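You operate a simulated robot arm through the tools that you are given. There is no shell and no other tool.

You are at the controls of a simulated robot arm. One attempt, no reset.

JOB
Lay up unit 1: its three breakers off, box shut and latched.
Fine: MOTOR, CONTROL and DRAIN; it stays locked off; leave the knobs alone.

Only the result counts: the job must be done as asked and must still hold three seconds after the hand-in. Knocking over, shifting, dropping, spilling or breaking anything else fails it.

ROBOT AND FRAMES
A 6-joint arm with a two-finger parallel gripper, fixed in place. Base frame: the origin is at the foot of the arm, x ahead of it, y to its left, z up. Readings come in mm, degrees, newtons and seconds.
With the tool pointing down near the work surface it reaches from about 100 to 620 mm from the base axis. Its first joint turns from -166.0 to 166.0 degrees. Payload 1.57 kg.
The tool frame sits at the grasp point between the pads (the TCP): z along the fingers, y along the line on which they close. The tips reach 30 mm beyond it. The gripper opens to 110 mm. The fingers are 24 mm wide and 12 mm thick; the gripper's body (48 by 112 mm) begins 78 mm behind the TCP.
Orientation is told as [roll, pitch, yaw] about the base's x, y, z axes, in that order, counted from this pose: with the fingers straight down and closing along the base's y, the tool's x points along the base's -x, its y along +y and its z along -z.

CONTROLS
- The arm moves only by the tool move_arm. Its argument "steps" is a list of rows, each a list of 7 numbers: the turn, a rotation vector about the base's x, y, z in degrees, then the shift along the base's x, y, z in m, then the closure in counts, from 0 (fully open) to 255 (shut). In form: [[wx, wy, wz, tx, ty, tz, fingers], ...]. A call has 1 to 20 rows; each row is the pose to reach, as a shift and turn from the pose commanded when the call began. A row lasts 0.2 s, in which the tool goes at most 50 mm and 8.6 degrees; a call with a longer step from one row to the next is refused whole, and so is a gripper value outside its range. Where a pose cannot be reached the arm comes as near as it can. A force on the tool above 90 N (or 10 N above the force at the start of the call, whichever is more), or a blocked arm, ends the call early, and 0.2 s more pass. The fingers move at their own pace (about 108 mm/s each) and stop on an object; they squeeze with about 25 N. The grip force told is the motor's: it shows also when the fingers shut on nothing. Time passes only in rows, and 0.2 s behind the last, so rows that repeat a pose let the fingers close. It gives the time, the measured TCP pose, the force on the tool (base axes), the opening and the grip force at its end, in the units of the frame above (readings bear some noise), with the torque about the TCP (base axes, N m) and any sound that the robot's microphone picked up.
- Cameras (640 x 400 px; columns grow to the right, rows downward): "scene" is fixed at [50.4, 500.7, 1409.6]; the picture's right is [-0.78, -0.63, 0.00], its down [-0.34, 0.42, -0.84] and it looks along [0.53, -0.66, -0.54] (base axes); focal length 335 px, centre (320, 200). "wrist" rides on the gripper at [70, 16, -141] in the tool frame; the picture's right is [-0.23, 0.97, 0.00], its down [-0.86, -0.20, -0.48] and it looks along [-0.47, -0.11, 0.88] (tool axes); focal length 222 px, centre (320, 200).
- get_image(camera): a new picture of that camera. The clock stands still meanwhile.
- slide_trunk(by): slides the trunk up (or, below 0, down) by that many mm; the arm rides with it, the base frame stays. It gives what a move gives, with no picture.
- measure_at(camera, pixels): there is no depth. For up to 12 entries [column, row, z] of the newest picture of that camera ("zoom" is the newest enlarged one), the place [x, y] in the base frame at which the ray of that pixel passes the height z, good to about 3 mm. The clock stands still meanwhile.
- zoom(camera, box): a new picture of the part [left, top, right, bottom] of that camera's present view, enlarged. The clock stands still meanwhile.
- close_job(): hands the job in; it is judged then, once.

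Open the gripper and draw the arm clear of the work before you hand the job in, unless the task says otherwise.

The tools are called as name(argument=value, ...) on one line, values as JSON. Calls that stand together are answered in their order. move_arm: Moves the arm, as the interface text tells. Its arguments: {"type":"object","properties":{"steps":{"type":"array"}},"required":["steps"]} The other tools are called the same way: slide_trunk (by) slides the trunk up or down; get_image (camera) takes a picture; measure_at (camera, pixels) gives the place at which the rays of pixels pass given heights; zoom (camera, box) takes an enlarged picture of a part of a camera's view; close_job () hands the job in.

At the start:

```text
time_s: 0.0
position: [492.1, -229.4, 1109.4]
orientation: [0.0, 0.0, -0.1]
ft_force: [0.2, -0.8, 0.2]
moment: [0.0, 0.0, -0.02]
width: 109.8
grip_force: 0.0
trunk travel left (down, up): [-225.0, 365.0]
```

scene: 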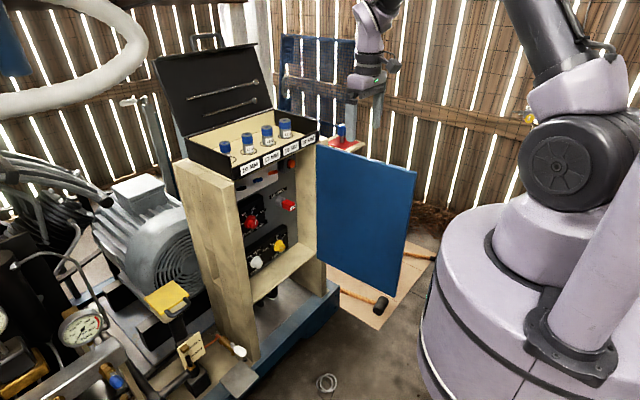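
wrist: 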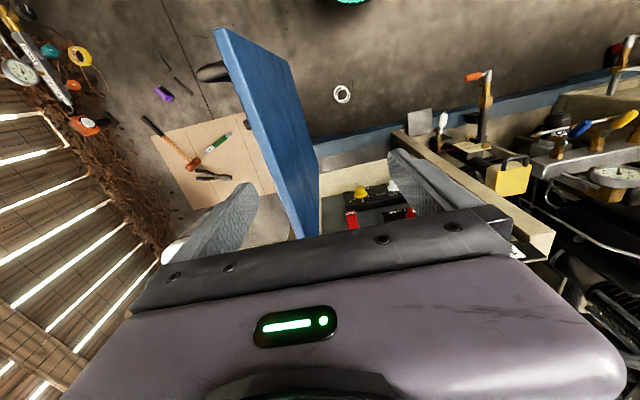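

I start with a close look at the box around scene (240-420, 120-300) and the wrist view.

zoom(camera="scene", box=[220, 120, 340, 295])

zoom(camera="scene", box=[150, 30, 440, 340])

zoom(camera="wrist", box=[200, 20, 560, 260])

```text
2.29 times, centred on (280, 208) of scene
```

zoom: 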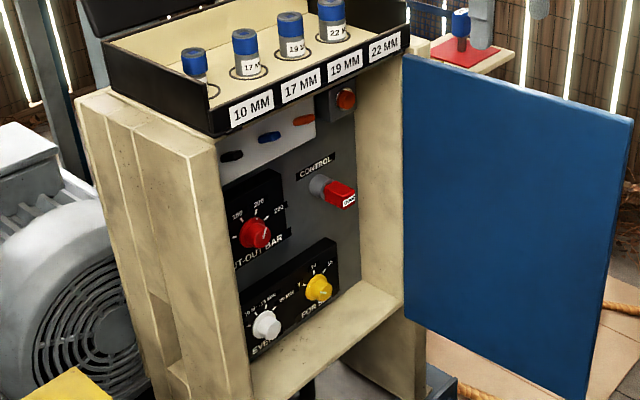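

```text
1.29 times, centred on (295, 185) of scene
```

zoom: 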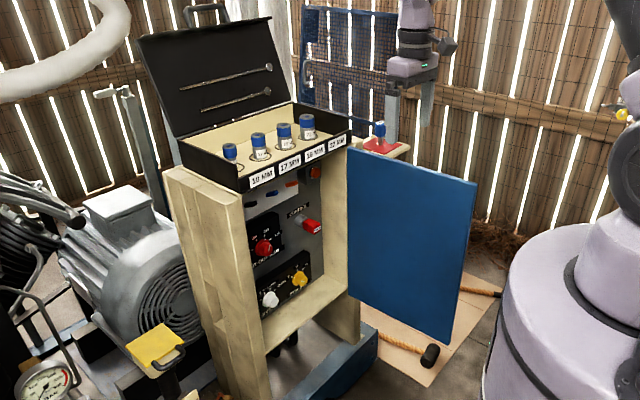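

```text
1.67 times, centred on (380, 140) of wrist
```

zoom: 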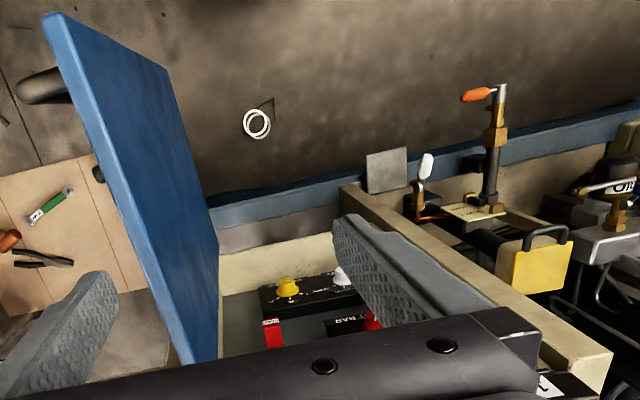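

The blue door stands open toward the robot with its near top corner around (357,-304,973), and the panel faces -x at about x=790. I look more closely at the door's outer side and the panel before moving.

zoom(camera="wrist", box=[120, 0, 360, 150])

zoom(camera="wrist", box=[310, 140, 440, 240])

zoom(camera="scene", box=[230, 145, 310, 205])

zoom(camera="scene", box=[300, 60, 440, 160])

zoom(camera="scene", box=[140, 270, 300, 400])

```text
2.67 times, centred on (240, 75) of wrist
```

zoom: 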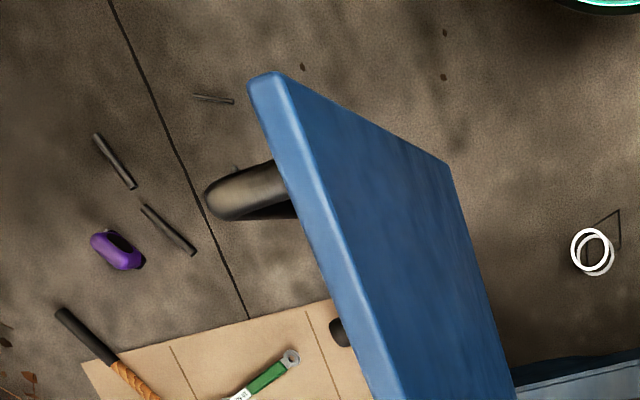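

```text
4.00 times, centred on (375, 190) of wrist
```

zoom: 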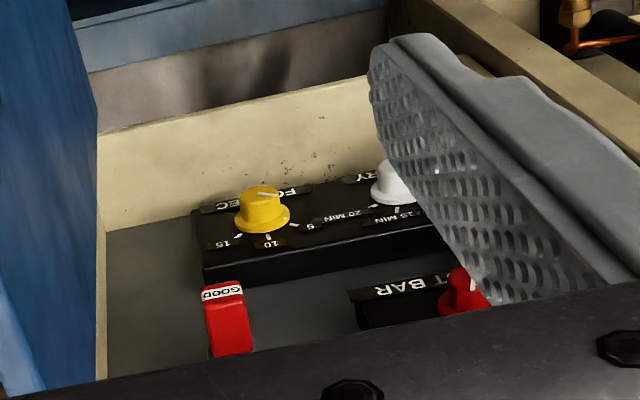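

```text
6.67 times, centred on (270, 175) of scene
```

zoom: 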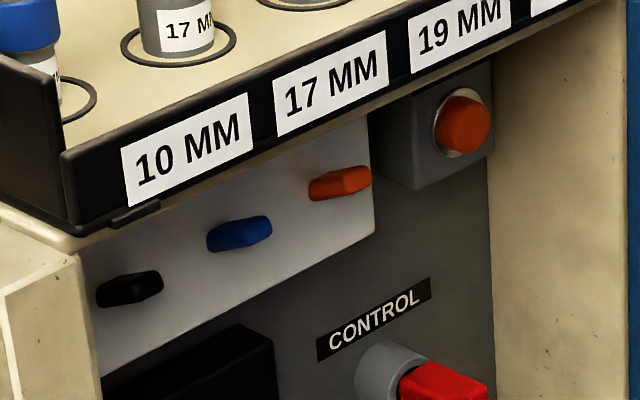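

```text
4.00 times, centred on (370, 110) of scene
```

zoom: 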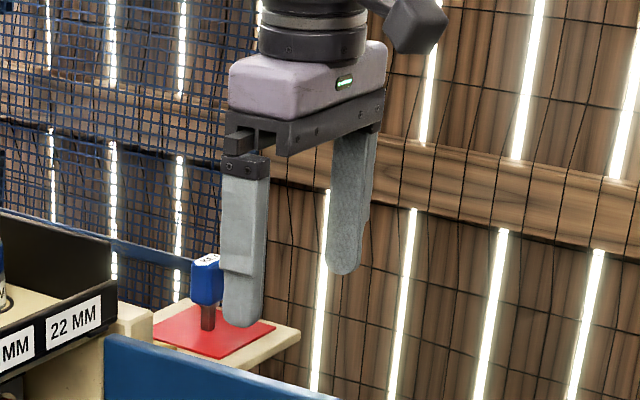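

```text
3.08 times, centred on (220, 335) of scene
```

zoom: 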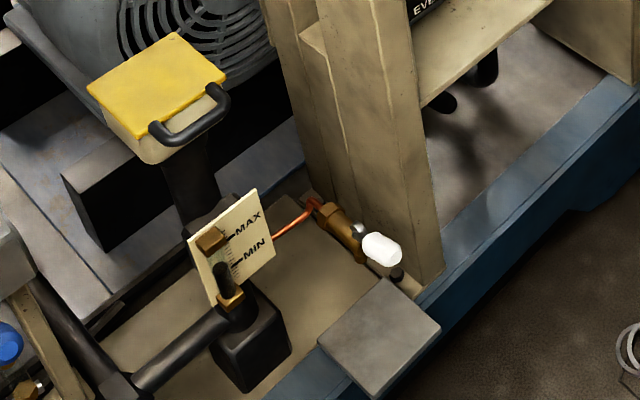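

The panel strip at scene (240-300,150-185) carries three toggles (black, blue, orange), and a black handle is on the door's outer face. I pitch the tool toward the panel and go down in front of it to read the labels with the wrist camera.

move_arm(steps=[[0, -6, 0, -0.01, 0.01, -0.01, 0], [0, -12, 0, -0.02, 0.02, -0.03, 0], [0, -18, 0, -0.03, 0.03, -0.05, 0], [0, -24, 0, -0.04, 0.04, -0.08, 0], [0, -30, 0, -0.05, 0.05, -0.11, 0], [0, -36, 0, -0.06, 0.06, -0.14, 0], [0, -42, 0, -0.06, 0.07, -0.17, 0], [0, -48, 0, -0.06, 0.08, -0.2, 0], [0, -54, 0, -0.06, 0.09, -0.22, 0], [0, -60, 0, -0.06, 0.1, -0.24, 0]])

get_image(camera="wrist")

get_image(camera="scene")

```text
time_s: 2.2
position: [560.6, -241.3, 961.1]
orientation: [8.5, -54.4, -4.9]
ft_force: [-0.3, 0.0, -0.7]
moment: [-0.02, -0.05, -0.05]
width: 109.0
grip_force: 0.0
out of reach, approached as far as the arm can: row 5, 6, 7, 8, 9, 10
trunk travel left (down, up): [-225.0, 365.0]
```

```text
taken
```

wrist: 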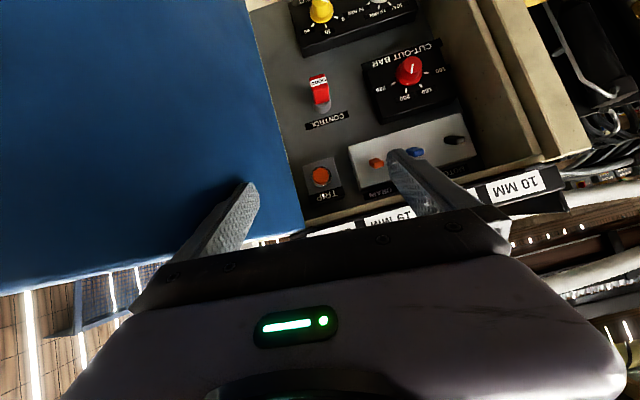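

```text
taken
```

scene: 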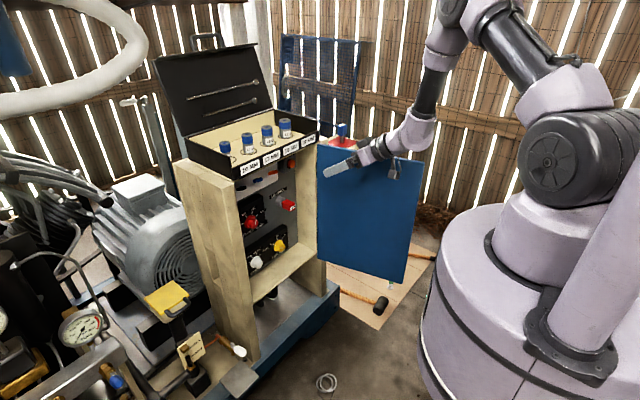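

The arm stopped short at (561,-241,961), with the left finger close to the door (wrist (250,185)). I zoom in on the labels from here first.

zoom(camera="wrist", box=[280, 100, 500, 230])

zoom(camera="wrist", box=[270, 0, 470, 130])

zoom(camera="scene", box=[310, 130, 440, 230])

```text
2.91 times, centred on (390, 165) of wrist
```

zoom: 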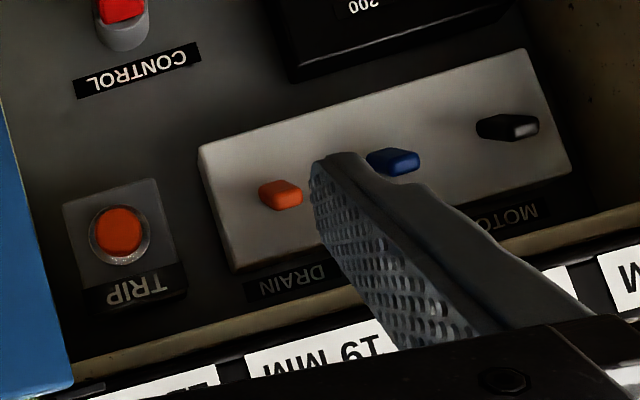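

```text
3.08 times, centred on (370, 65) of wrist
```

zoom: 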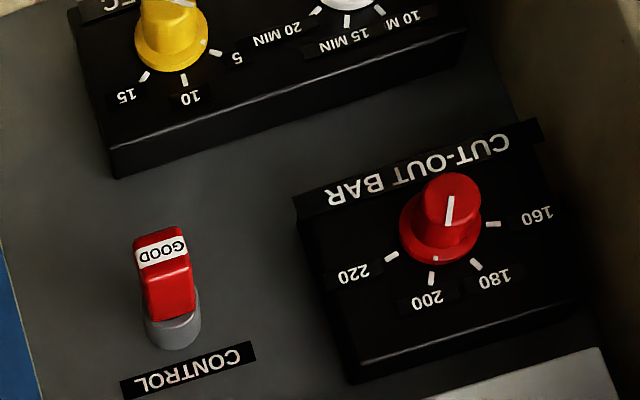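

```text
4.00 times, centred on (375, 180) of scene
```

zoom: 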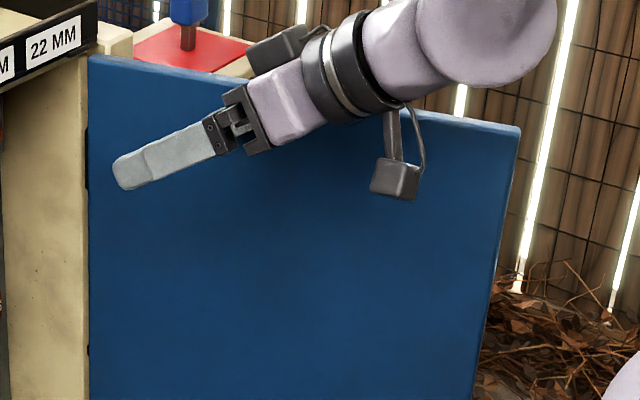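

The MOTOR (black) and DRAIN (orange) labels are readable, while the blue toggle's label is hidden behind the finger at zoom (350,200). I shift toward +y, away from the door, to see it.

move_arm(steps=[[0, 0, 0, 0, 0.02, 0, 0], [0, 0, 0, 0, 0.04, 0.0, 0], [0, 0, 0, 0, 0.07, 0.0, 0], [0, 0, 0, 0, 0.1, 0.0, 0]])

```text
time_s: 3.2
position: [587.2, -161.3, 984.0]
orientation: [10.1, -53.2, -5.8]
ft_force: [0.9, 0.2, 0.3]
moment: [-0.03, -0.02, 0.01]
width: 110.0
grip_force: 0.1
out of reach, approached as far as the arm can: row 1, 2, 3, 4
trunk travel left (down, up): [-225.0, 365.0]
```

The move was reported as out of reach, so I probe with a small forward step to see which reference the command uses.

move_arm(steps=[[0, 0, 0, 0.02, 0, 0.0, 0], [0, 0, 0, 0.04, 0.0, 0.0, 0]])

```text
time_s: 3.8
position: [626.7, -160.0, 983.3]
orientation: [8.4, -54.4, -4.7]
ft_force: [0.5, 0.2, -0.1]
moment: [0.02, 0.03, -0.02]
width: 109.8
grip_force: 0.1
trunk travel left (down, up): [-225.0, 365.0]
```

References are the achieved poses, and we are now at (627,-160,983). I look again before lowering.

get_image(camera="wrist")

get_image(camera="scene")

```text
taken
```

wrist: 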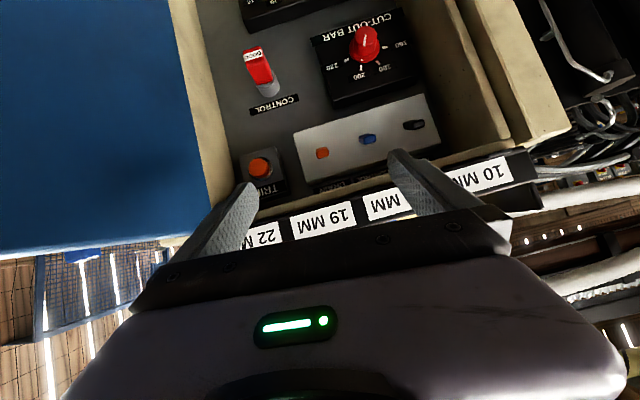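

```text
taken
```

scene: 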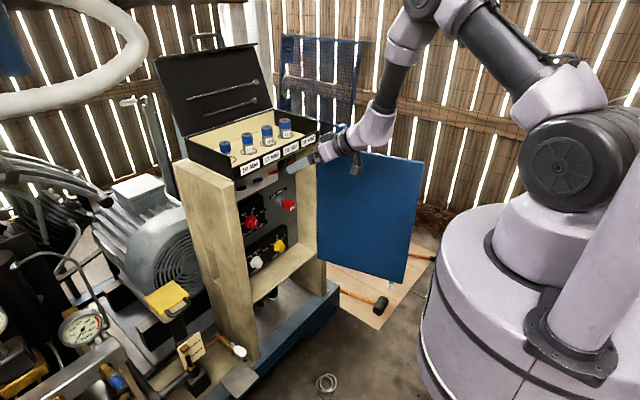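

The three toggles sit near (320,153), (367,139) and (413,125) in the wrist view. I lower the trunk to see the labels beneath the overhang from a level view.

slide_trunk(by=-120)

get_image(camera="wrist")

zoom(camera="wrist", box=[220, 60, 460, 210])

```text
time_s: 5.3
position: [627.0, -161.1, 863.8]
orientation: [8.4, -54.3, -4.8]
ft_force: [-0.4, -0.2, 0.6]
moment: [0.04, -0.03, 0.01]
width: 110.1
grip_force: 0.2
trunk travel left (down, up): [-105.0, 485.0]
```

```text
taken
```

wrist: 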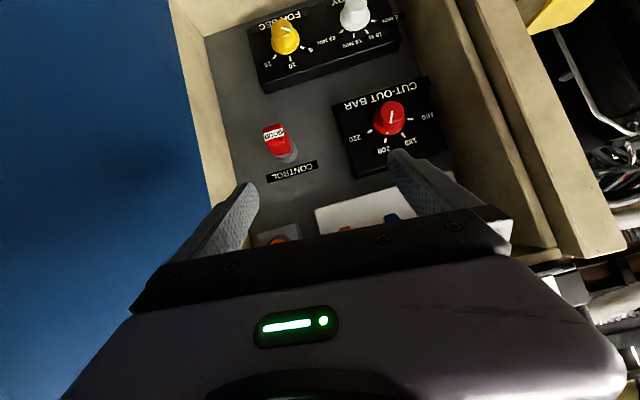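

```text
2.67 times, centred on (340, 135) of wrist
```

zoom: 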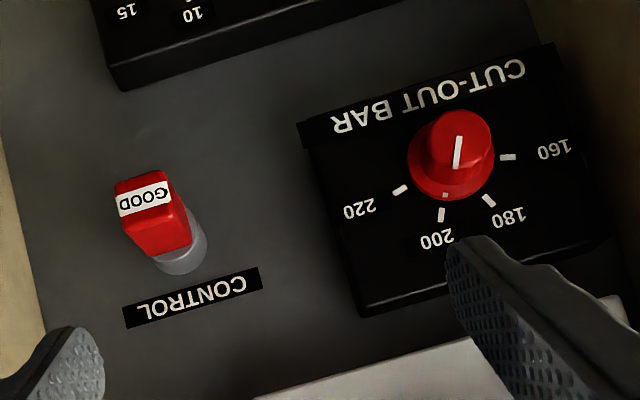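

The blue toggle's label is hidden here by the hand. I go back up and retreat a bit so that the strip falls in the clear upper part of the picture.

slide_trunk(by=90)

move_arm(steps=[[0, 4, 0, -0.02, 0, 0.02, 0], [0, 8, 0, -0.04, 0, 0.04, 0], [0, 8, 0, -0.06, 0, 0.06, 0]])

get_image(camera="wrist")

zoom(camera="wrist", box=[220, 60, 460, 210])

```text
time_s: 6.5
position: [627.1, -160.0, 954.4]
orientation: [8.3, -54.4, -4.8]
ft_force: [-0.3, 0.7, -0.6]
moment: [0.01, 0.0, 0.0]
width: 110.0
grip_force: 0.0
trunk travel left (down, up): [-195.0, 395.0]
```

```text
time_s: 7.3
position: [565.7, -160.8, 1012.8]
orientation: [7.5, -46.3, -4.0]
ft_force: [0.1, -1.1, -0.6]
moment: [0.0, -0.02, 0.0]
width: 110.0
grip_force: 0.0
trunk travel left (down, up): [-195.0, 395.0]
```

```text
taken
```

wrist: 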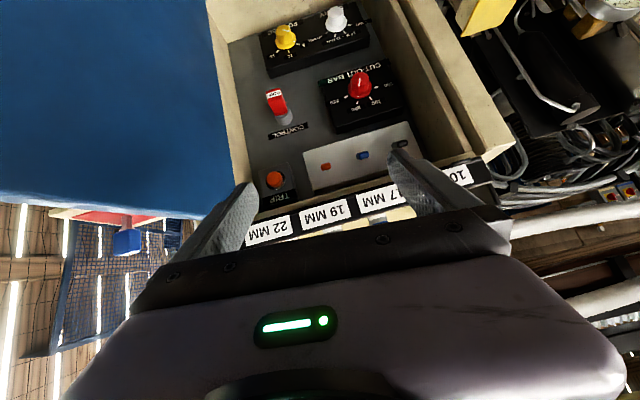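

```text
2.67 times, centred on (340, 135) of wrist
```

zoom: 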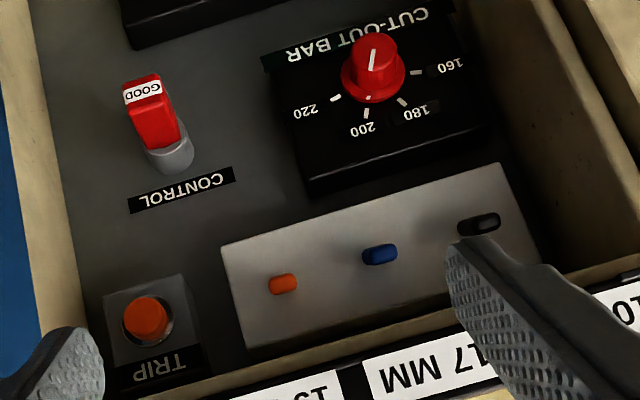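

The labels are under the overhang and my camera is too high. I raise the trunk so the arm has more room, then lower and pitch the hand for a more level view.

slide_trunk(by=200)

move_arm(steps=[[0, -4, 0, 0, 0, -0.03, 0], [0, -8, 0, 0, 0, -0.06, 0], [0, -12, 0, 0, 0, -0.1, 0], [0, -16, 0, 0, 0, -0.14, 0], [0, -20, 0, 0, 0, -0.18, 0], [0, -24, 0, 0, 0, -0.22, 0], [0, -28, 0, 0, 0, -0.25, 0]])

get_image(camera="wrist")

zoom(camera="wrist", box=[220, 60, 460, 210])

```text
time_s: 9.5
position: [568.1, -161.4, 1213.6]
orientation: [7.5, -46.4, -4.0]
ft_force: [-0.5, 0.4, -0.2]
moment: [0.01, -0.02, 0.01]
width: 110.1
grip_force: 0.2
trunk travel left (down, up): [-395.0, 195.0]
```

```text
time_s: 10.9
position: [669.2, -252.3, 1009.8]
orientation: [17.7, -69.0, -13.1]
ft_force: [-58.5, -4.5, 30.9]
moment: [-1.83, -0.79, -2.89]
width: 101.5
grip_force: 0.1
out of reach, approached as far as the arm can: row 2, 3, 4, 5, 6, 7
trunk travel left (down, up): [-395.0, 195.0]
stopped in row 7: the force on the tool passed its limit at 119 N (the readings are from after the stop); the commanded pose is now the measured one
```

```text
taken
```

wrist: 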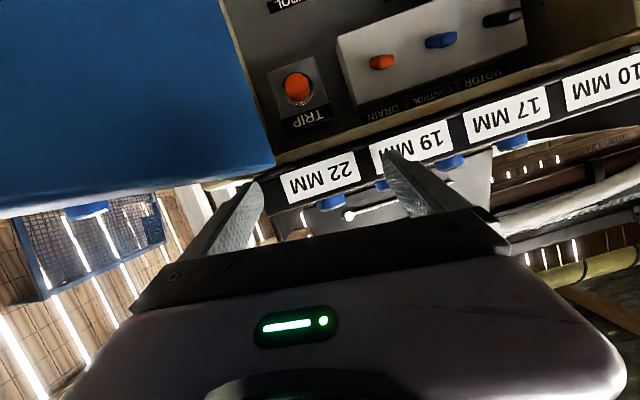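

```text
2.67 times, centred on (340, 135) of wrist
```

zoom: 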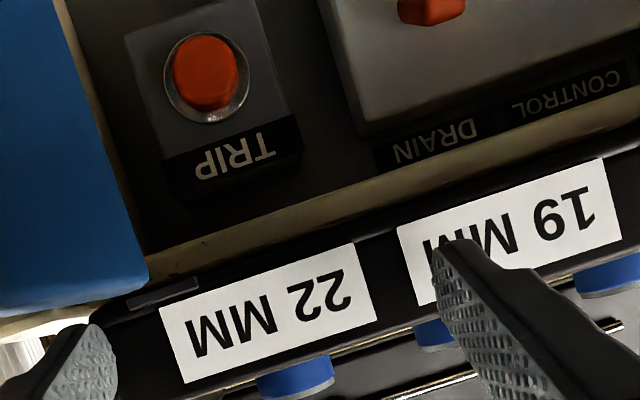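

I touched the toolbox front (force −58 N in x). But I can now read MOTOR, CONTROL, DRAIN on the strip, so blue = CONTROL. I back off straight along −x.

move_arm(steps=[[0, 0, 0, -0.01, 0, 0.0, 0], [0, 0, 0, -0.02, 0, 0.0, 0], [0, 4, 0, -0.03, 0, 0.02, 0]])

get_image(camera="scene")

get_image(camera="wrist")

```text
time_s: 11.7
position: [646.1, -252.2, 1026.3]
orientation: [16.0, -64.6, -10.8]
ft_force: [-0.4, -0.3, -0.6]
moment: [0.01, 0.02, 0.02]
width: 110.1
grip_force: 0.1
out of reach, approached as far as the arm can: row 1, 2, 3
trunk travel left (down, up): [-395.0, 195.0]
```

```text
taken
```

scene: 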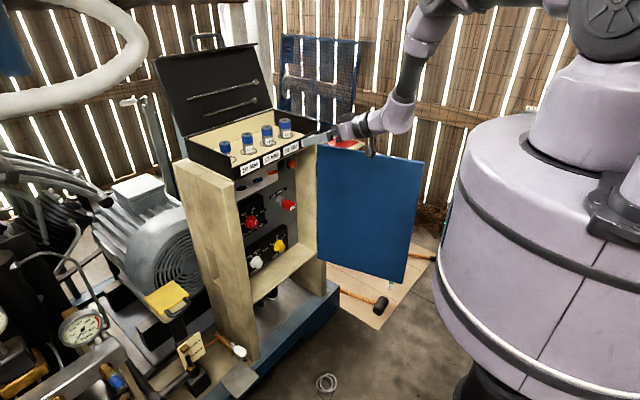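

```text
taken
```

wrist: 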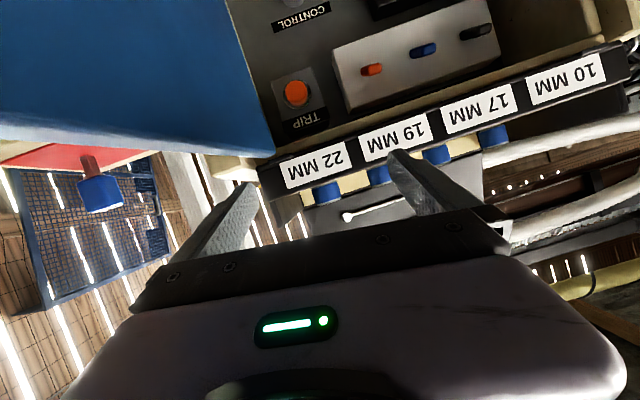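

The toolbox looks unmoved (10 MM label still near scene (250,168)). I check that in zoom and look for on/off marks on the strip.

zoom(camera="scene", box=[230, 145, 310, 205])

zoom(camera="wrist", box=[320, 0, 520, 125])

zoom(camera="scene", box=[150, 30, 440, 340])

```text
6.67 times, centred on (270, 175) of scene
```

zoom: 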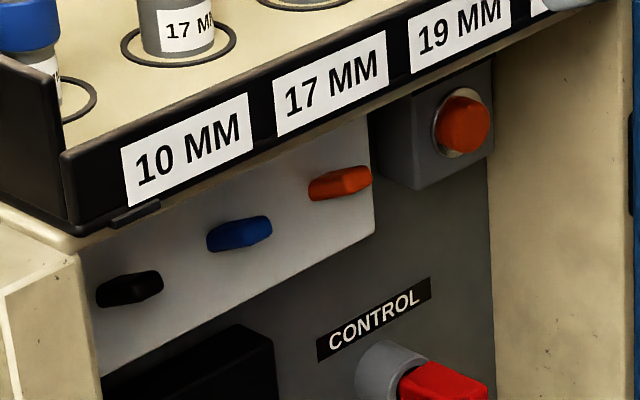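

```text
3.20 times, centred on (420, 62) of wrist
```

zoom: 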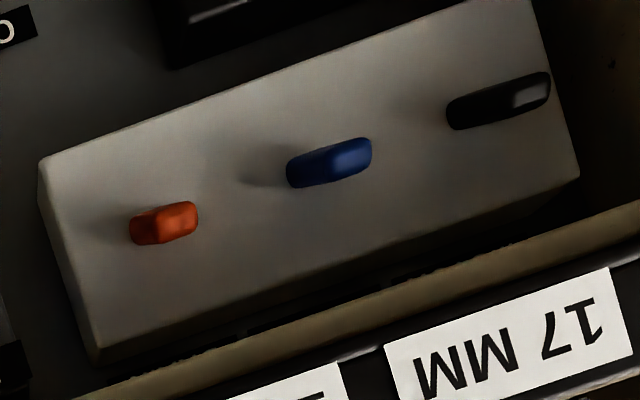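

```text
1.29 times, centred on (295, 185) of scene
```

zoom: 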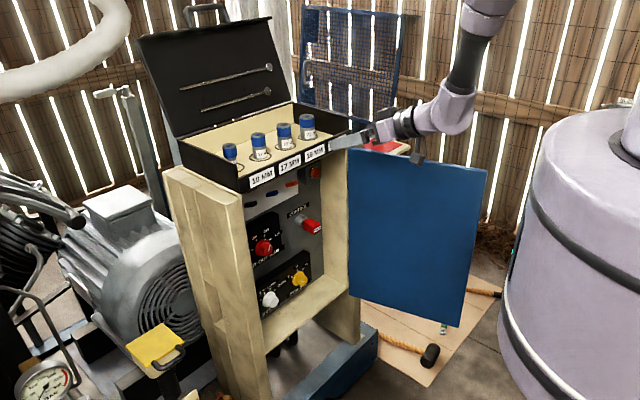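

The toolbox labels are pixel-identical to before, so it did not move. The toggles tilt up (on); I triangulate them with both cameras: scene (273,176), (258,180), (242,188) and wrist (371,69), (423,50), (476,31).

measure_at(camera="wrist", pixels=[[371.3, 68.9, 880], [371.3, 68.9, 900], [422.8, 50.1, 880], [422.8, 50.1, 900], [476, 30.8, 880], [476, 30.8, 900], [330, 170, 1000], [330, 170, 980], [295, 93, 880], [295, 93, 900]])

measure_at(camera="scene", pixels=[[273, 176.4, 880], [273, 176.4, 900], [257.9, 180, 880], [257.9, 180, 900], [241.5, 188.2, 880], [241.5, 188.2, 900], [291.3, 163.8, 880], [291.3, 163.8, 900]])

```text
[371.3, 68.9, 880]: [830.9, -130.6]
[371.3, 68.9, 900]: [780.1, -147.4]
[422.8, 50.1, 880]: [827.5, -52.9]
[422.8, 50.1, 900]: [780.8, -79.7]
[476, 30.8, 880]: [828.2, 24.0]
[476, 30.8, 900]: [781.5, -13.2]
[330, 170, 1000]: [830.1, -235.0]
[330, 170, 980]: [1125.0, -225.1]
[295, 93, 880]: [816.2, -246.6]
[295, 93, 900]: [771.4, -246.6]
```

```text
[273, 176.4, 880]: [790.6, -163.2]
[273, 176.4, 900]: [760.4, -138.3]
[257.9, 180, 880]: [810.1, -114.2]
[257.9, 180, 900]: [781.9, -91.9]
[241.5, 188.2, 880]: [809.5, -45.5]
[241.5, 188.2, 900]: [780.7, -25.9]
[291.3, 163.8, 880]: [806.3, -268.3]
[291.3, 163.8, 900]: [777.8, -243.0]
```

Toggle centres come out near x=772, z=904, with y=-150 (DRAIN), -86 (CONTROL) and -22 (MOTOR); TRIP is at y=-246. I first move the hand to the middle and level its roll, staying in front of the toolbox.

move_arm(steps=[[-1.7, 0, -0.9, 0, 0.03, 0.005, 0], [-3.4, 0, -1.8, 0, 0.06, 0.01, 0], [-5, 0, -2.7, 0, 0.09, 0.01, 0], [-6.8, 0, -3.7, 0, 0.12, 0.01, 0], [-6.8, 0, -3.7, 0, 0.15, 0.01, 0]])

```text
time_s: 12.4
position: [677.2, -233.1, 1036.6]
orientation: [9.9, -63.7, -8.5]
ft_force: [-63.0, -22.1, 28.4]
moment: [-1.98, 0.33, -4.58]
width: 110.1
grip_force: 0.1
out of reach, approached as far as the arm can: row 1, 2, 3
trunk travel left (down, up): [-395.0, 195.0]
stopped in row 3: the force on the tool passed its limit at 127 N (the readings are from after the stop); the commanded pose is now the measured one
```

The nearest-reach solution pushed forward into the toolbox again. I back out the way that worked before: less pitch, back and up.

move_arm(steps=[[0, 3, 0, -0.015, 0, 0.0, 0], [0, 6, 0, -0.03, 0, 0.01, 0], [0, 10, 0, -0.05, 0, 0.03, 0], [0, 16, 0, -0.07, 0, 0.06, 0]])

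zoom(camera="scene", box=[230, 145, 310, 205])

get_image(camera="scene")

```text
time_s: 13.4
position: [614.5, -231.7, 1090.9]
orientation: [6.8, -47.4, -5.2]
ft_force: [-0.1, 0.1, 0.5]
moment: [0.01, 0.01, 0.02]
width: 110.0
grip_force: 0.0
trunk travel left (down, up): [-395.0, 195.0]
```

```text
6.67 times, centred on (270, 175) of scene
```

zoom: 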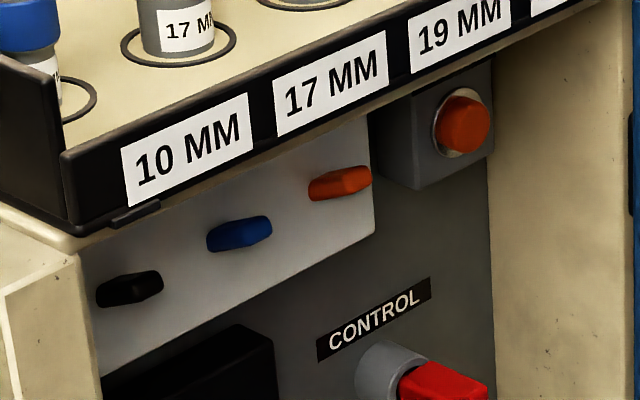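

```text
taken
```

scene: 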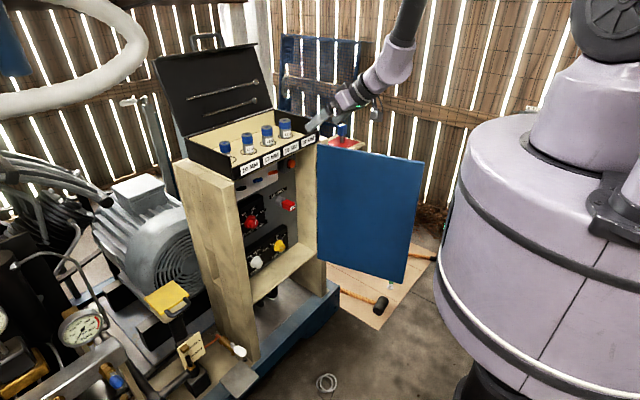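

Still unmoved, and I am free at (614,-232,1091). I move to the middle (y≈−110) at this safe height and close the fingers on the way.

move_arm(steps=[[-1, 0, 0, 0, 0.03, 0.015, 100], [-2, 0, 0, 0, 0.06, 0.03, 200], [-3.5, 0, 0, -0.01, 0.09, 0.04, 255], [-4.6, 0, 0.2, -0.02, 0.12, 0.05, 255]])

```text
time_s: 14.4
position: [613.8, -123.2, 1155.1]
orientation: [1.4, -46.7, -0.6]
ft_force: [1.0, 0.1, -0.7]
moment: [0.01, -0.02, 0.0]
width: 0.3
grip_force: 21.5
out of reach, approached as far as the arm can: row 3, 4
trunk travel left (down, up): [-395.0, 195.0]
```

The limit is the folded elbow, so I need more height between shoulder and wrist. I slide the trunk to its top, where there's free room to reconfigure to a level tool.

slide_trunk(by=195)

move_arm(steps=[[0, 0, 0, 0.03, 0.01, 0, 255], [0, -2, 0, 0.045, 0.02, -0.02, 255], [0, -6, 0, 0.05, 0.03, -0.05, 255], [0, -10, 0, 0.05, 0.037, -0.08, 255], [0, -14, 0, 0.05, 0.037, -0.11, 255]])

```text
time_s: 16.5
position: [613.8, -124.1, 1349.6]
orientation: [1.6, -46.7, -0.6]
ft_force: [-0.4, 0.8, -0.3]
moment: [0.02, -0.01, -0.01]
width: 0.2
grip_force: 21.2
trunk travel left (down, up): [-590.0, 0.0]
```

```text
time_s: 17.7
position: [728.6, -123.8, 1251.4]
orientation: [6.8, -58.7, -3.7]
ft_force: [-0.1, -0.5, -0.2]
moment: [0.01, -0.02, 0.03]
width: 0.3
grip_force: 21.0
out of reach, approached as far as the arm can: row 3, 4, 5
trunk travel left (down, up): [-590.0, 0.0]
```

The reach limit seems to ease when the hand is high relative to the shoulder, so I'll work with the trunk low instead. I lift the hand and draw back in free air first.

move_arm(steps=[[0, 0, 0, -0.01, 0, 0.04, 255], [0, 0, 0, -0.03, 0, 0.08, 255], [0, 0, 0, -0.05, 0, 0.12, 255], [0, 0, 0, -0.07, 0.0, 0.16, 255], [0, 0, 0, -0.08, 0.01, 0.2, 255], [0, 0, 0, -0.08, 0.02, 0.24, 255], [0, 0, 0, -0.08, 0.03, 0.27, 255]])

move_arm(steps=[[-1.5, -5, 0, 0, 0, 0, 255], [-3, -10, 0, 0, 0, 0, 255], [-3, -15, 0, 0, 0, 0, 255], [-3, -20, 0, 0, 0, 0, 255]])

```text
time_s: 19.3
position: [646.6, -94.6, 1525.8]
orientation: [6.5, -58.6, -3.4]
ft_force: [-1.3, 0.0, 0.0]
moment: [-0.05, -0.01, 0.0]
width: 0.1
grip_force: 21.1
trunk travel left (down, up): [-590.0, 0.0]
```

```text
time_s: 20.3
position: [678.1, -129.8, 1572.3]
orientation: [5.6, -76.8, -1.4]
ft_force: [0.1, 0.4, 0.3]
moment: [0.01, -0.02, 0.0]
width: 0.1
grip_force: 21.4
out of reach, approached as far as the arm can: row 2, 3, 4
trunk travel left (down, up): [-590.0, 0.0]
```

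Pitch −77 needs more extension, and −60 works around x=640. I plan to grip each paddle from the front and draw it down, so I set pitch about −60 at x=640, y=−86, with a narrow opening.

move_arm(steps=[[-1, 6, 0, -0.01, 0.01, -0.015, 200], [-2, 12, 0, -0.02, 0.02, -0.03, 180], [-3, 16, 0, -0.03, 0.03, -0.05, 160], [-3, 16, 0, -0.036, 0.044, -0.067, 160]])

```text
time_s: 21.3
position: [642.5, -83.3, 1506.2]
orientation: [-1.2, -60.6, 5.1]
ft_force: [0.4, -0.2, -0.4]
moment: [-0.03, 0.01, 0.0]
width: 41.0
grip_force: 0.1
trunk travel left (down, up): [-590.0, 0.0]
```

Reached without limit. I slide the trunk down fully, which should bring the hand to z≈916 in front of the strip.

slide_trunk(by=-590)

get_image(camera="wrist")

get_image(camera="scene")

```text
refused: -590 is not a number from -400 to 400
```

```text
taken
```

wrist: 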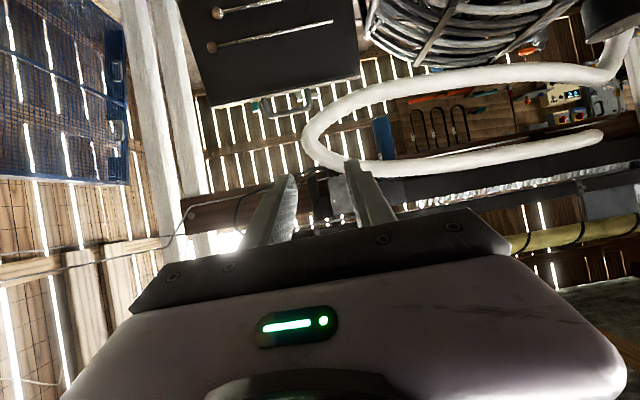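

```text
taken
```

scene: 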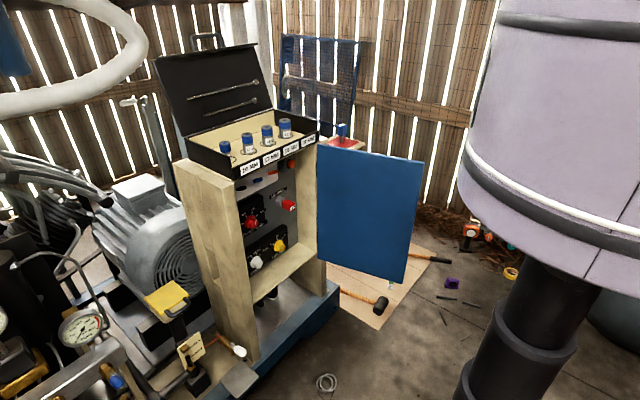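

The slide must be split into calls of at most 400 mm; I do −390 then −200.

slide_trunk(by=-390)

slide_trunk(by=-200)

get_image(camera="wrist")

get_image(camera="scene")

```text
time_s: 25.1
position: [642.9, -85.2, 1116.6]
orientation: [-1.3, -60.7, 5.0]
ft_force: [0.3, 0.3, 0.3]
moment: [0.02, -0.02, -0.02]
width: 41.0
grip_force: 0.1
trunk travel left (down, up): [-200.0, 390.0]
```

```text
time_s: 27.2
position: [641.7, -84.5, 915.9]
orientation: [-1.2, -60.7, 5.0]
ft_force: [0.1, -0.4, -0.5]
moment: [0.05, 0.03, 0.01]
width: 40.9
grip_force: 0.0
trunk travel left (down, up): [0.0, 590.0]
```

```text
taken
```

wrist: 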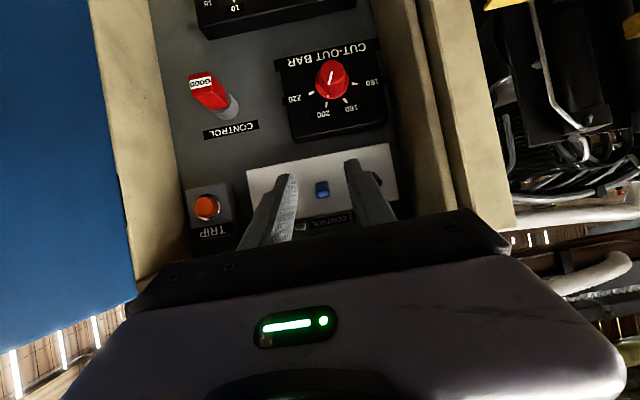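

```text
taken
```

scene: 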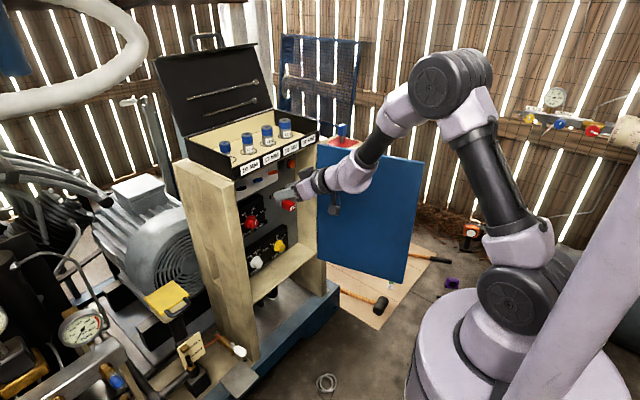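

The blue CONTROL toggle is now framed between the fingers at wrist (322,188). I zoom on it and measure again.

zoom(camera="wrist", box=[230, 130, 430, 255])

zoom(camera="scene", box=[230, 145, 310, 205])

measure_at(camera="wrist", pixels=[[322, 188, 900], [322, 188, 890], [322, 188, 910]])

```text
3.20 times, centred on (330, 192) of wrist
```

zoom: 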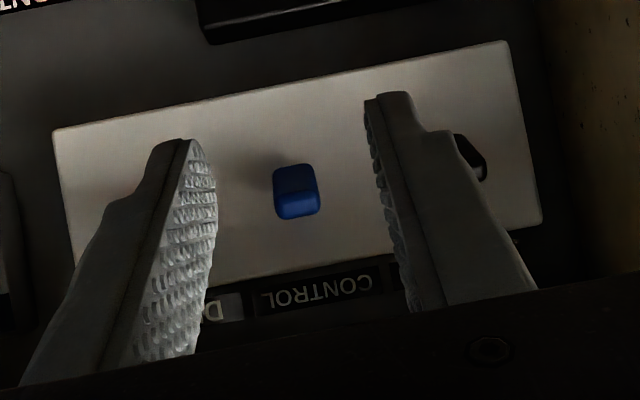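

```text
6.67 times, centred on (270, 175) of scene
```

zoom: 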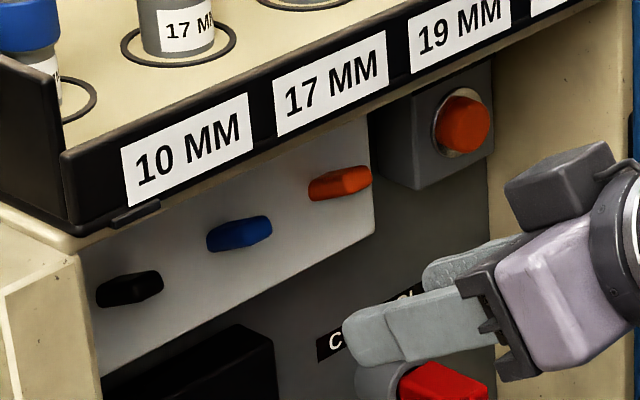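

```text
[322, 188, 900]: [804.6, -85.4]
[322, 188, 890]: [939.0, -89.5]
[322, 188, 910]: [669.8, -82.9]
```

The blue paddle is at about (775,−85,902), tilted up, 18 mm wide, and there is no sign of the toolbox being in the path. I advance with a slightly flatter pitch and correct the yaw, stopping short first.

move_arm(steps=[[0.2, -1.5, -1.3, 0.02, 0, 0, 160], [0.4, -3, -2.6, 0.04, 0, 0, 160], [0.6, -5, -4, 0.06, 0, 0, 160], [0.6, -7.5, -4, 0.08, 0, 0, 160]])

zoom(camera="wrist", box=[230, 100, 430, 225])

zoom(camera="scene", box=[230, 145, 310, 205])

```text
time_s: 28.2
position: [730.2, -95.9, 924.9]
orientation: [1.0, -67.8, -0.4]
ft_force: [0.0, 0.4, 0.1]
moment: [0.0, 0.0, 0.01]
width: 41.0
grip_force: 0.0
out of reach, approached as far as the arm can: row 3, 4
trunk travel left (down, up): [0.0, 590.0]
```

```text
3.20 times, centred on (330, 162) of wrist
```

zoom: 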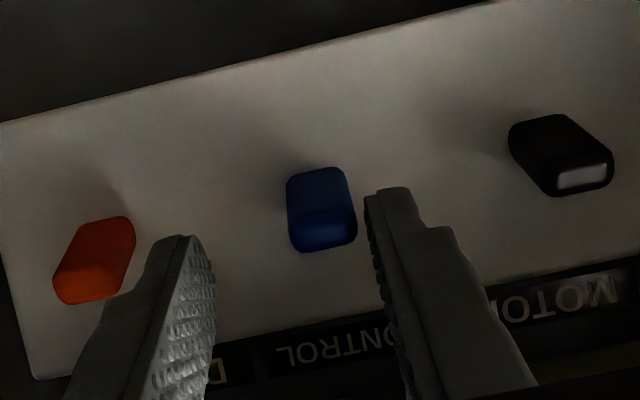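

```text
6.67 times, centred on (270, 175) of scene
```

zoom: 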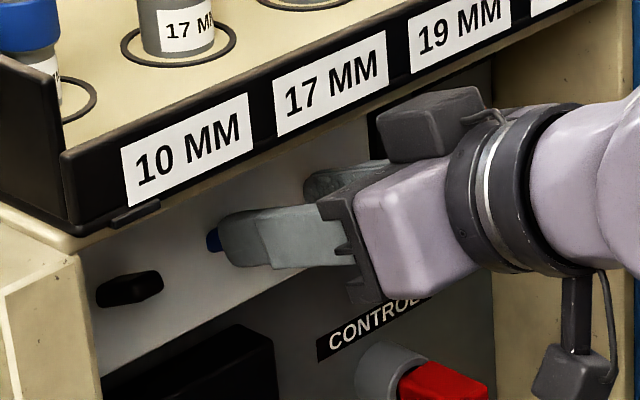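

The hand is in front at (730,−96,925) with no contact, but drifted 11 mm in −y. I correct y with a slightly steeper pitch and small steps.

move_arm(steps=[[0, 1.5, 0, -0.005, 0.005, -0.004, 160], [0, 3, 0, 0.0, 0.01, -0.008, 160], [0, 4, 0, 0.005, 0.011, -0.01, 160]])

zoom(camera="wrist", box=[230, 100, 430, 225])

zoom(camera="scene", box=[230, 145, 310, 205])

```text
time_s: 29.0
position: [736.3, -83.0, 913.5]
orientation: [-0.6, -64.0, 0.6]
ft_force: [-0.4, 1.3, 0.3]
moment: [-0.01, -0.01, 0.04]
width: 40.8
grip_force: 0.1
out of reach, approached as far as the arm can: row 1
trunk travel left (down, up): [0.0, 590.0]
```

```text
3.20 times, centred on (330, 162) of wrist
```

zoom: 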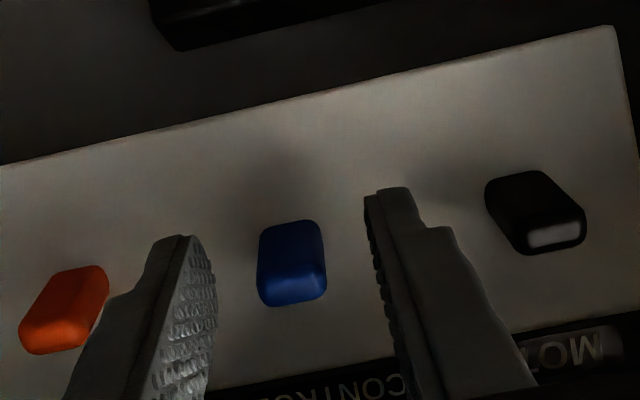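

```text
6.67 times, centred on (270, 175) of scene
```

zoom: 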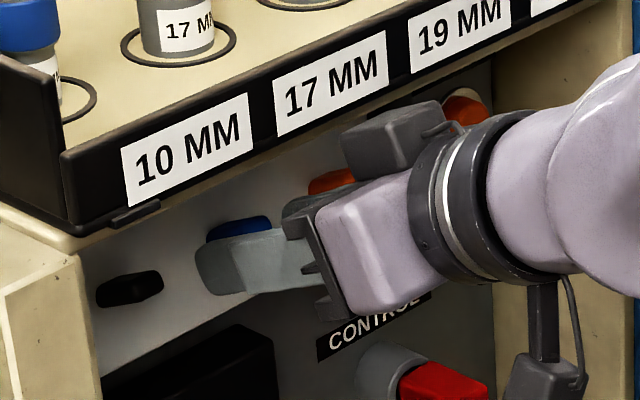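

Reached cleanly at (736,−83,914), with the paddle well centred between the tips. I advance 14 mm and close gently on the blue paddle.

move_arm(steps=[[0, 0, 0, 0.007, -0.001, 0.002, 160], [0, 0, 0, 0.014, -0.001, 0.004, 160], [0, 0, 0, 0.014, -0.001, 0.004, 190], [0, 0, 0, 0.014, -0.001, 0.004, 220], [0, 0, 0, 0.014, -0.001, 0.004, 235]])

zoom(camera="wrist", box=[230, 100, 430, 225])

zoom(camera="scene", box=[230, 145, 310, 205])

```text
time_s: 30.2
position: [750.9, -83.6, 918.0]
orientation: [-0.5, -64.1, 0.5]
ft_force: [1.3, 1.2, 1.0]
moment: [0.38, -0.06, 0.33]
width: 17.7
grip_force: 32.6
trunk travel left (down, up): [0.0, 590.0]
```

```text
3.20 times, centred on (330, 162) of wrist
```

zoom: 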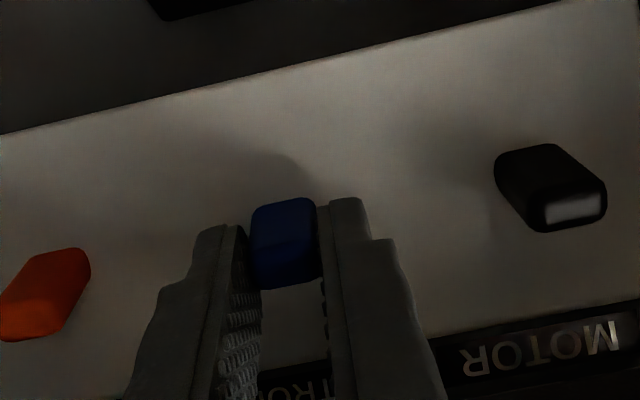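

```text
6.67 times, centred on (270, 175) of scene
```

zoom: 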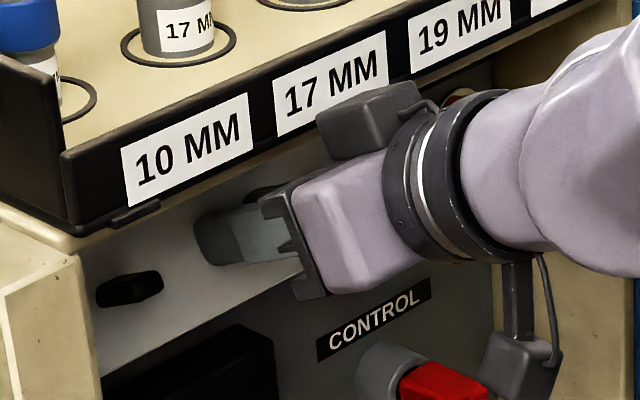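

Gripped the blue paddle (17.7 mm, 33 N). I draw it down in a small arc.

move_arm(steps=[[0, 0, 0, -0.001, 0, -0.006, 235], [0, 0, 0, -0.002, 0, -0.012, 235], [0, 0, 0, -0.003, 0, -0.018, 235], [0, 0, 0, -0.002, 0, -0.024, 235], [0, 0, 0, 0, 0, -0.03, 235]])

zoom(camera="wrist", box=[230, 100, 430, 225])

```text
time_s: 31.4
position: [747.7, -84.5, 889.3]
orientation: [-0.4, -64.1, 0.5]
ft_force: [-13.5, 4.3, 17.7]
moment: [-0.08, -0.82, -0.17]
width: 17.7
grip_force: 32.7
trunk travel left (down, up): [0.0, 590.0]
```

```text
3.20 times, centred on (330, 162) of wrist
```

zoom: 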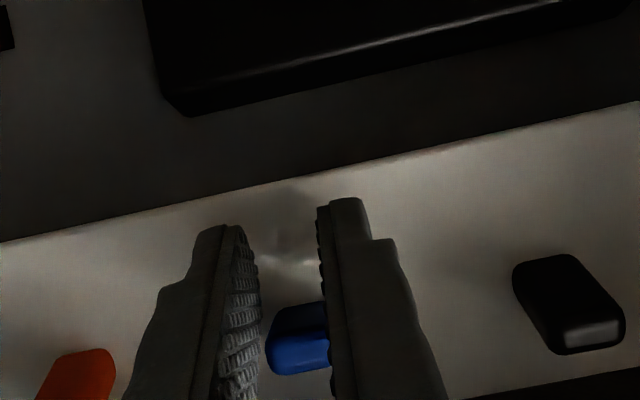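

The paddle seems to have slipped upward between the fingers (force −13/+18 N). I open slightly to see its state.

move_arm(steps=[[0, 0, 0, 0, 0, 0, 160], [0, 0, 0, 0, 0, 0, 160]])

get_image(camera="wrist")

zoom(camera="wrist", box=[230, 110, 430, 235])

zoom(camera="scene", box=[230, 145, 310, 205])

```text
time_s: 32.0
position: [749.5, -84.4, 888.8]
orientation: [-0.3, -63.9, 0.3]
ft_force: [-0.3, -0.1, 0.1]
moment: [0.0, 0.03, -0.01]
width: 40.8
grip_force: 0.2
trunk travel left (down, up): [0.0, 590.0]
```

```text
taken
```

wrist: 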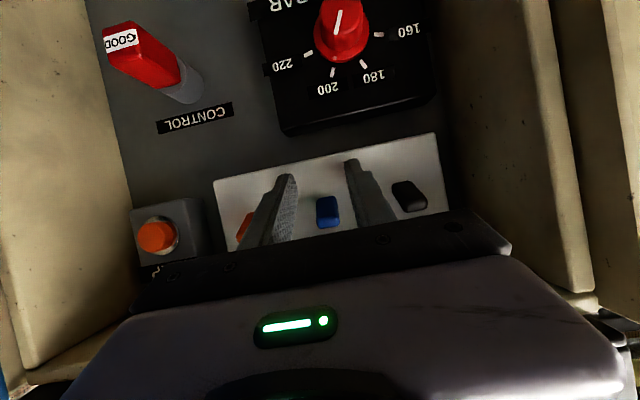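

```text
3.20 times, centred on (330, 172) of wrist
```

zoom: 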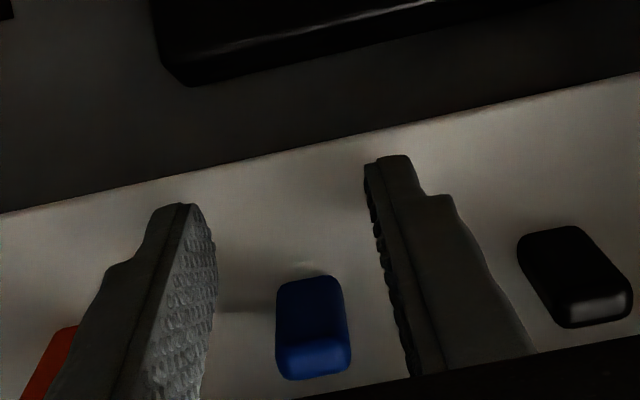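

```text
6.67 times, centred on (270, 175) of scene
```

zoom: 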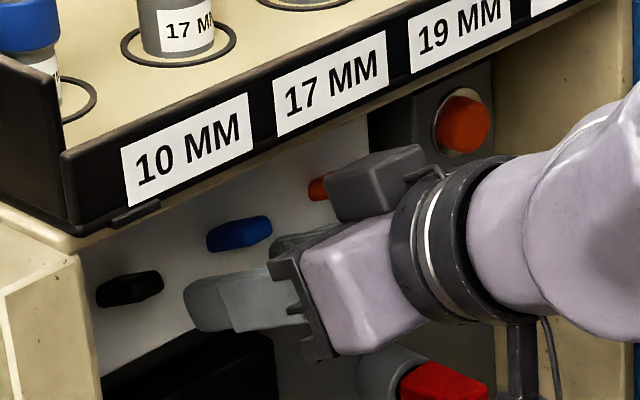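

The lever is still up: friction grip isn't enough, and from below I can't get above it. I withdraw the way I came to reconfigure the wrist in free air.

move_arm(steps=[[0, 0.5, 0, -0.02, 0, 0.0, 160], [0, 1, 0, -0.04, 0, 0.003, 160], [0, 2, 0, -0.06, 0, 0.01, 160], [0, 3, 0, -0.08, 0, 0.018, 160], [0, 4, 0, -0.1, 0, 0.026, 160], [0, 4, 0, -0.11, 0, 0.028, 160]])

```text
time_s: 33.4
position: [640.3, -86.9, 920.3]
orientation: [0.4, -59.8, -0.1]
ft_force: [0.8, -0.1, 0.4]
moment: [0.02, -0.01, 0.01]
width: 41.2
grip_force: 0.1
out of reach, approached as far as the arm can: row 2, 3, 4, 6
trunk travel left (down, up): [0.0, 590.0]
```

Back at (640,−87,920). I slide the trunk up 390 for free air, then point the tool down about the wrist centre in preparation for turning the forearm (wrist flip).

slide_trunk(by=390)

move_arm(steps=[[0, 7.8, 0, -0.0188, 0, -0.0279, 160], [0, 15.8, 0, -0.0418, 0, -0.0534, 160], [0, 23.8, 0, -0.068, 0, -0.0756, 160], [0, 31.8, 0, -0.0976, 0, -0.0939, 160], [0, 39.8, 0, -0.129, 0, -0.108, 160], [0, 47.8, 0, -0.162, 0, -0.1174, 160], [0, 55.8, 0, -0.196, 0, -0.122, 160], [0, 59.8, 0, -0.213, 0, -0.1228, 160]])

```text
time_s: 37.2
position: [641.5, -86.9, 1308.5]
orientation: [0.3, -59.8, 0.0]
ft_force: [-0.6, 0.8, -0.2]
moment: [-0.01, -0.03, -0.01]
width: 40.9
grip_force: 0.2
trunk travel left (down, up): [-390.0, 200.0]
```

```text
time_s: 39.0
position: [427.6, -87.4, 1185.9]
orientation: [0.4, 0.1, 0.0]
ft_force: [1.1, -0.5, -0.2]
moment: [0.03, 0.0, -0.04]
width: 41.0
grip_force: 0.0
trunk travel left (down, up): [-390.0, 200.0]
```

All reached without limit. Now I rotate the hand around the forearm axis in steps, checking that it tracks.

move_arm(steps=[[4.61, -0.93, -6.47, 0.0051, 0.0196, 0.0008, 160], [9.22, -1.86, -12.94, 0.0124, 0.0383, 0.0033, 160], [13.82, -2.78, -19.42, 0.0216, 0.0559, 0.0074, 160], [18.43, -3.71, -25.89, 0.0327, 0.0719, 0.013, 160], [23.04, -4.64, -32.36, 0.0454, 0.086, 0.02, 160], [27.65, -5.57, -38.83, 0.0594, 0.0981, 0.0282, 160], [32.26, -6.5, -45.3, 0.0745, 0.1077, 0.0376, 160], [36.86, -7.42, -51.78, 0.0904, 0.1149, 0.0479, 160]])

```text
time_s: 40.8
position: [518.3, 28.3, 1235.1]
orientation: [35.7, 9.1, -50.7]
ft_force: [0.3, -0.4, 0.6]
moment: [0.03, -0.01, -0.03]
width: 41.1
grip_force: 0.0
trunk travel left (down, up): [-390.0, 200.0]
```

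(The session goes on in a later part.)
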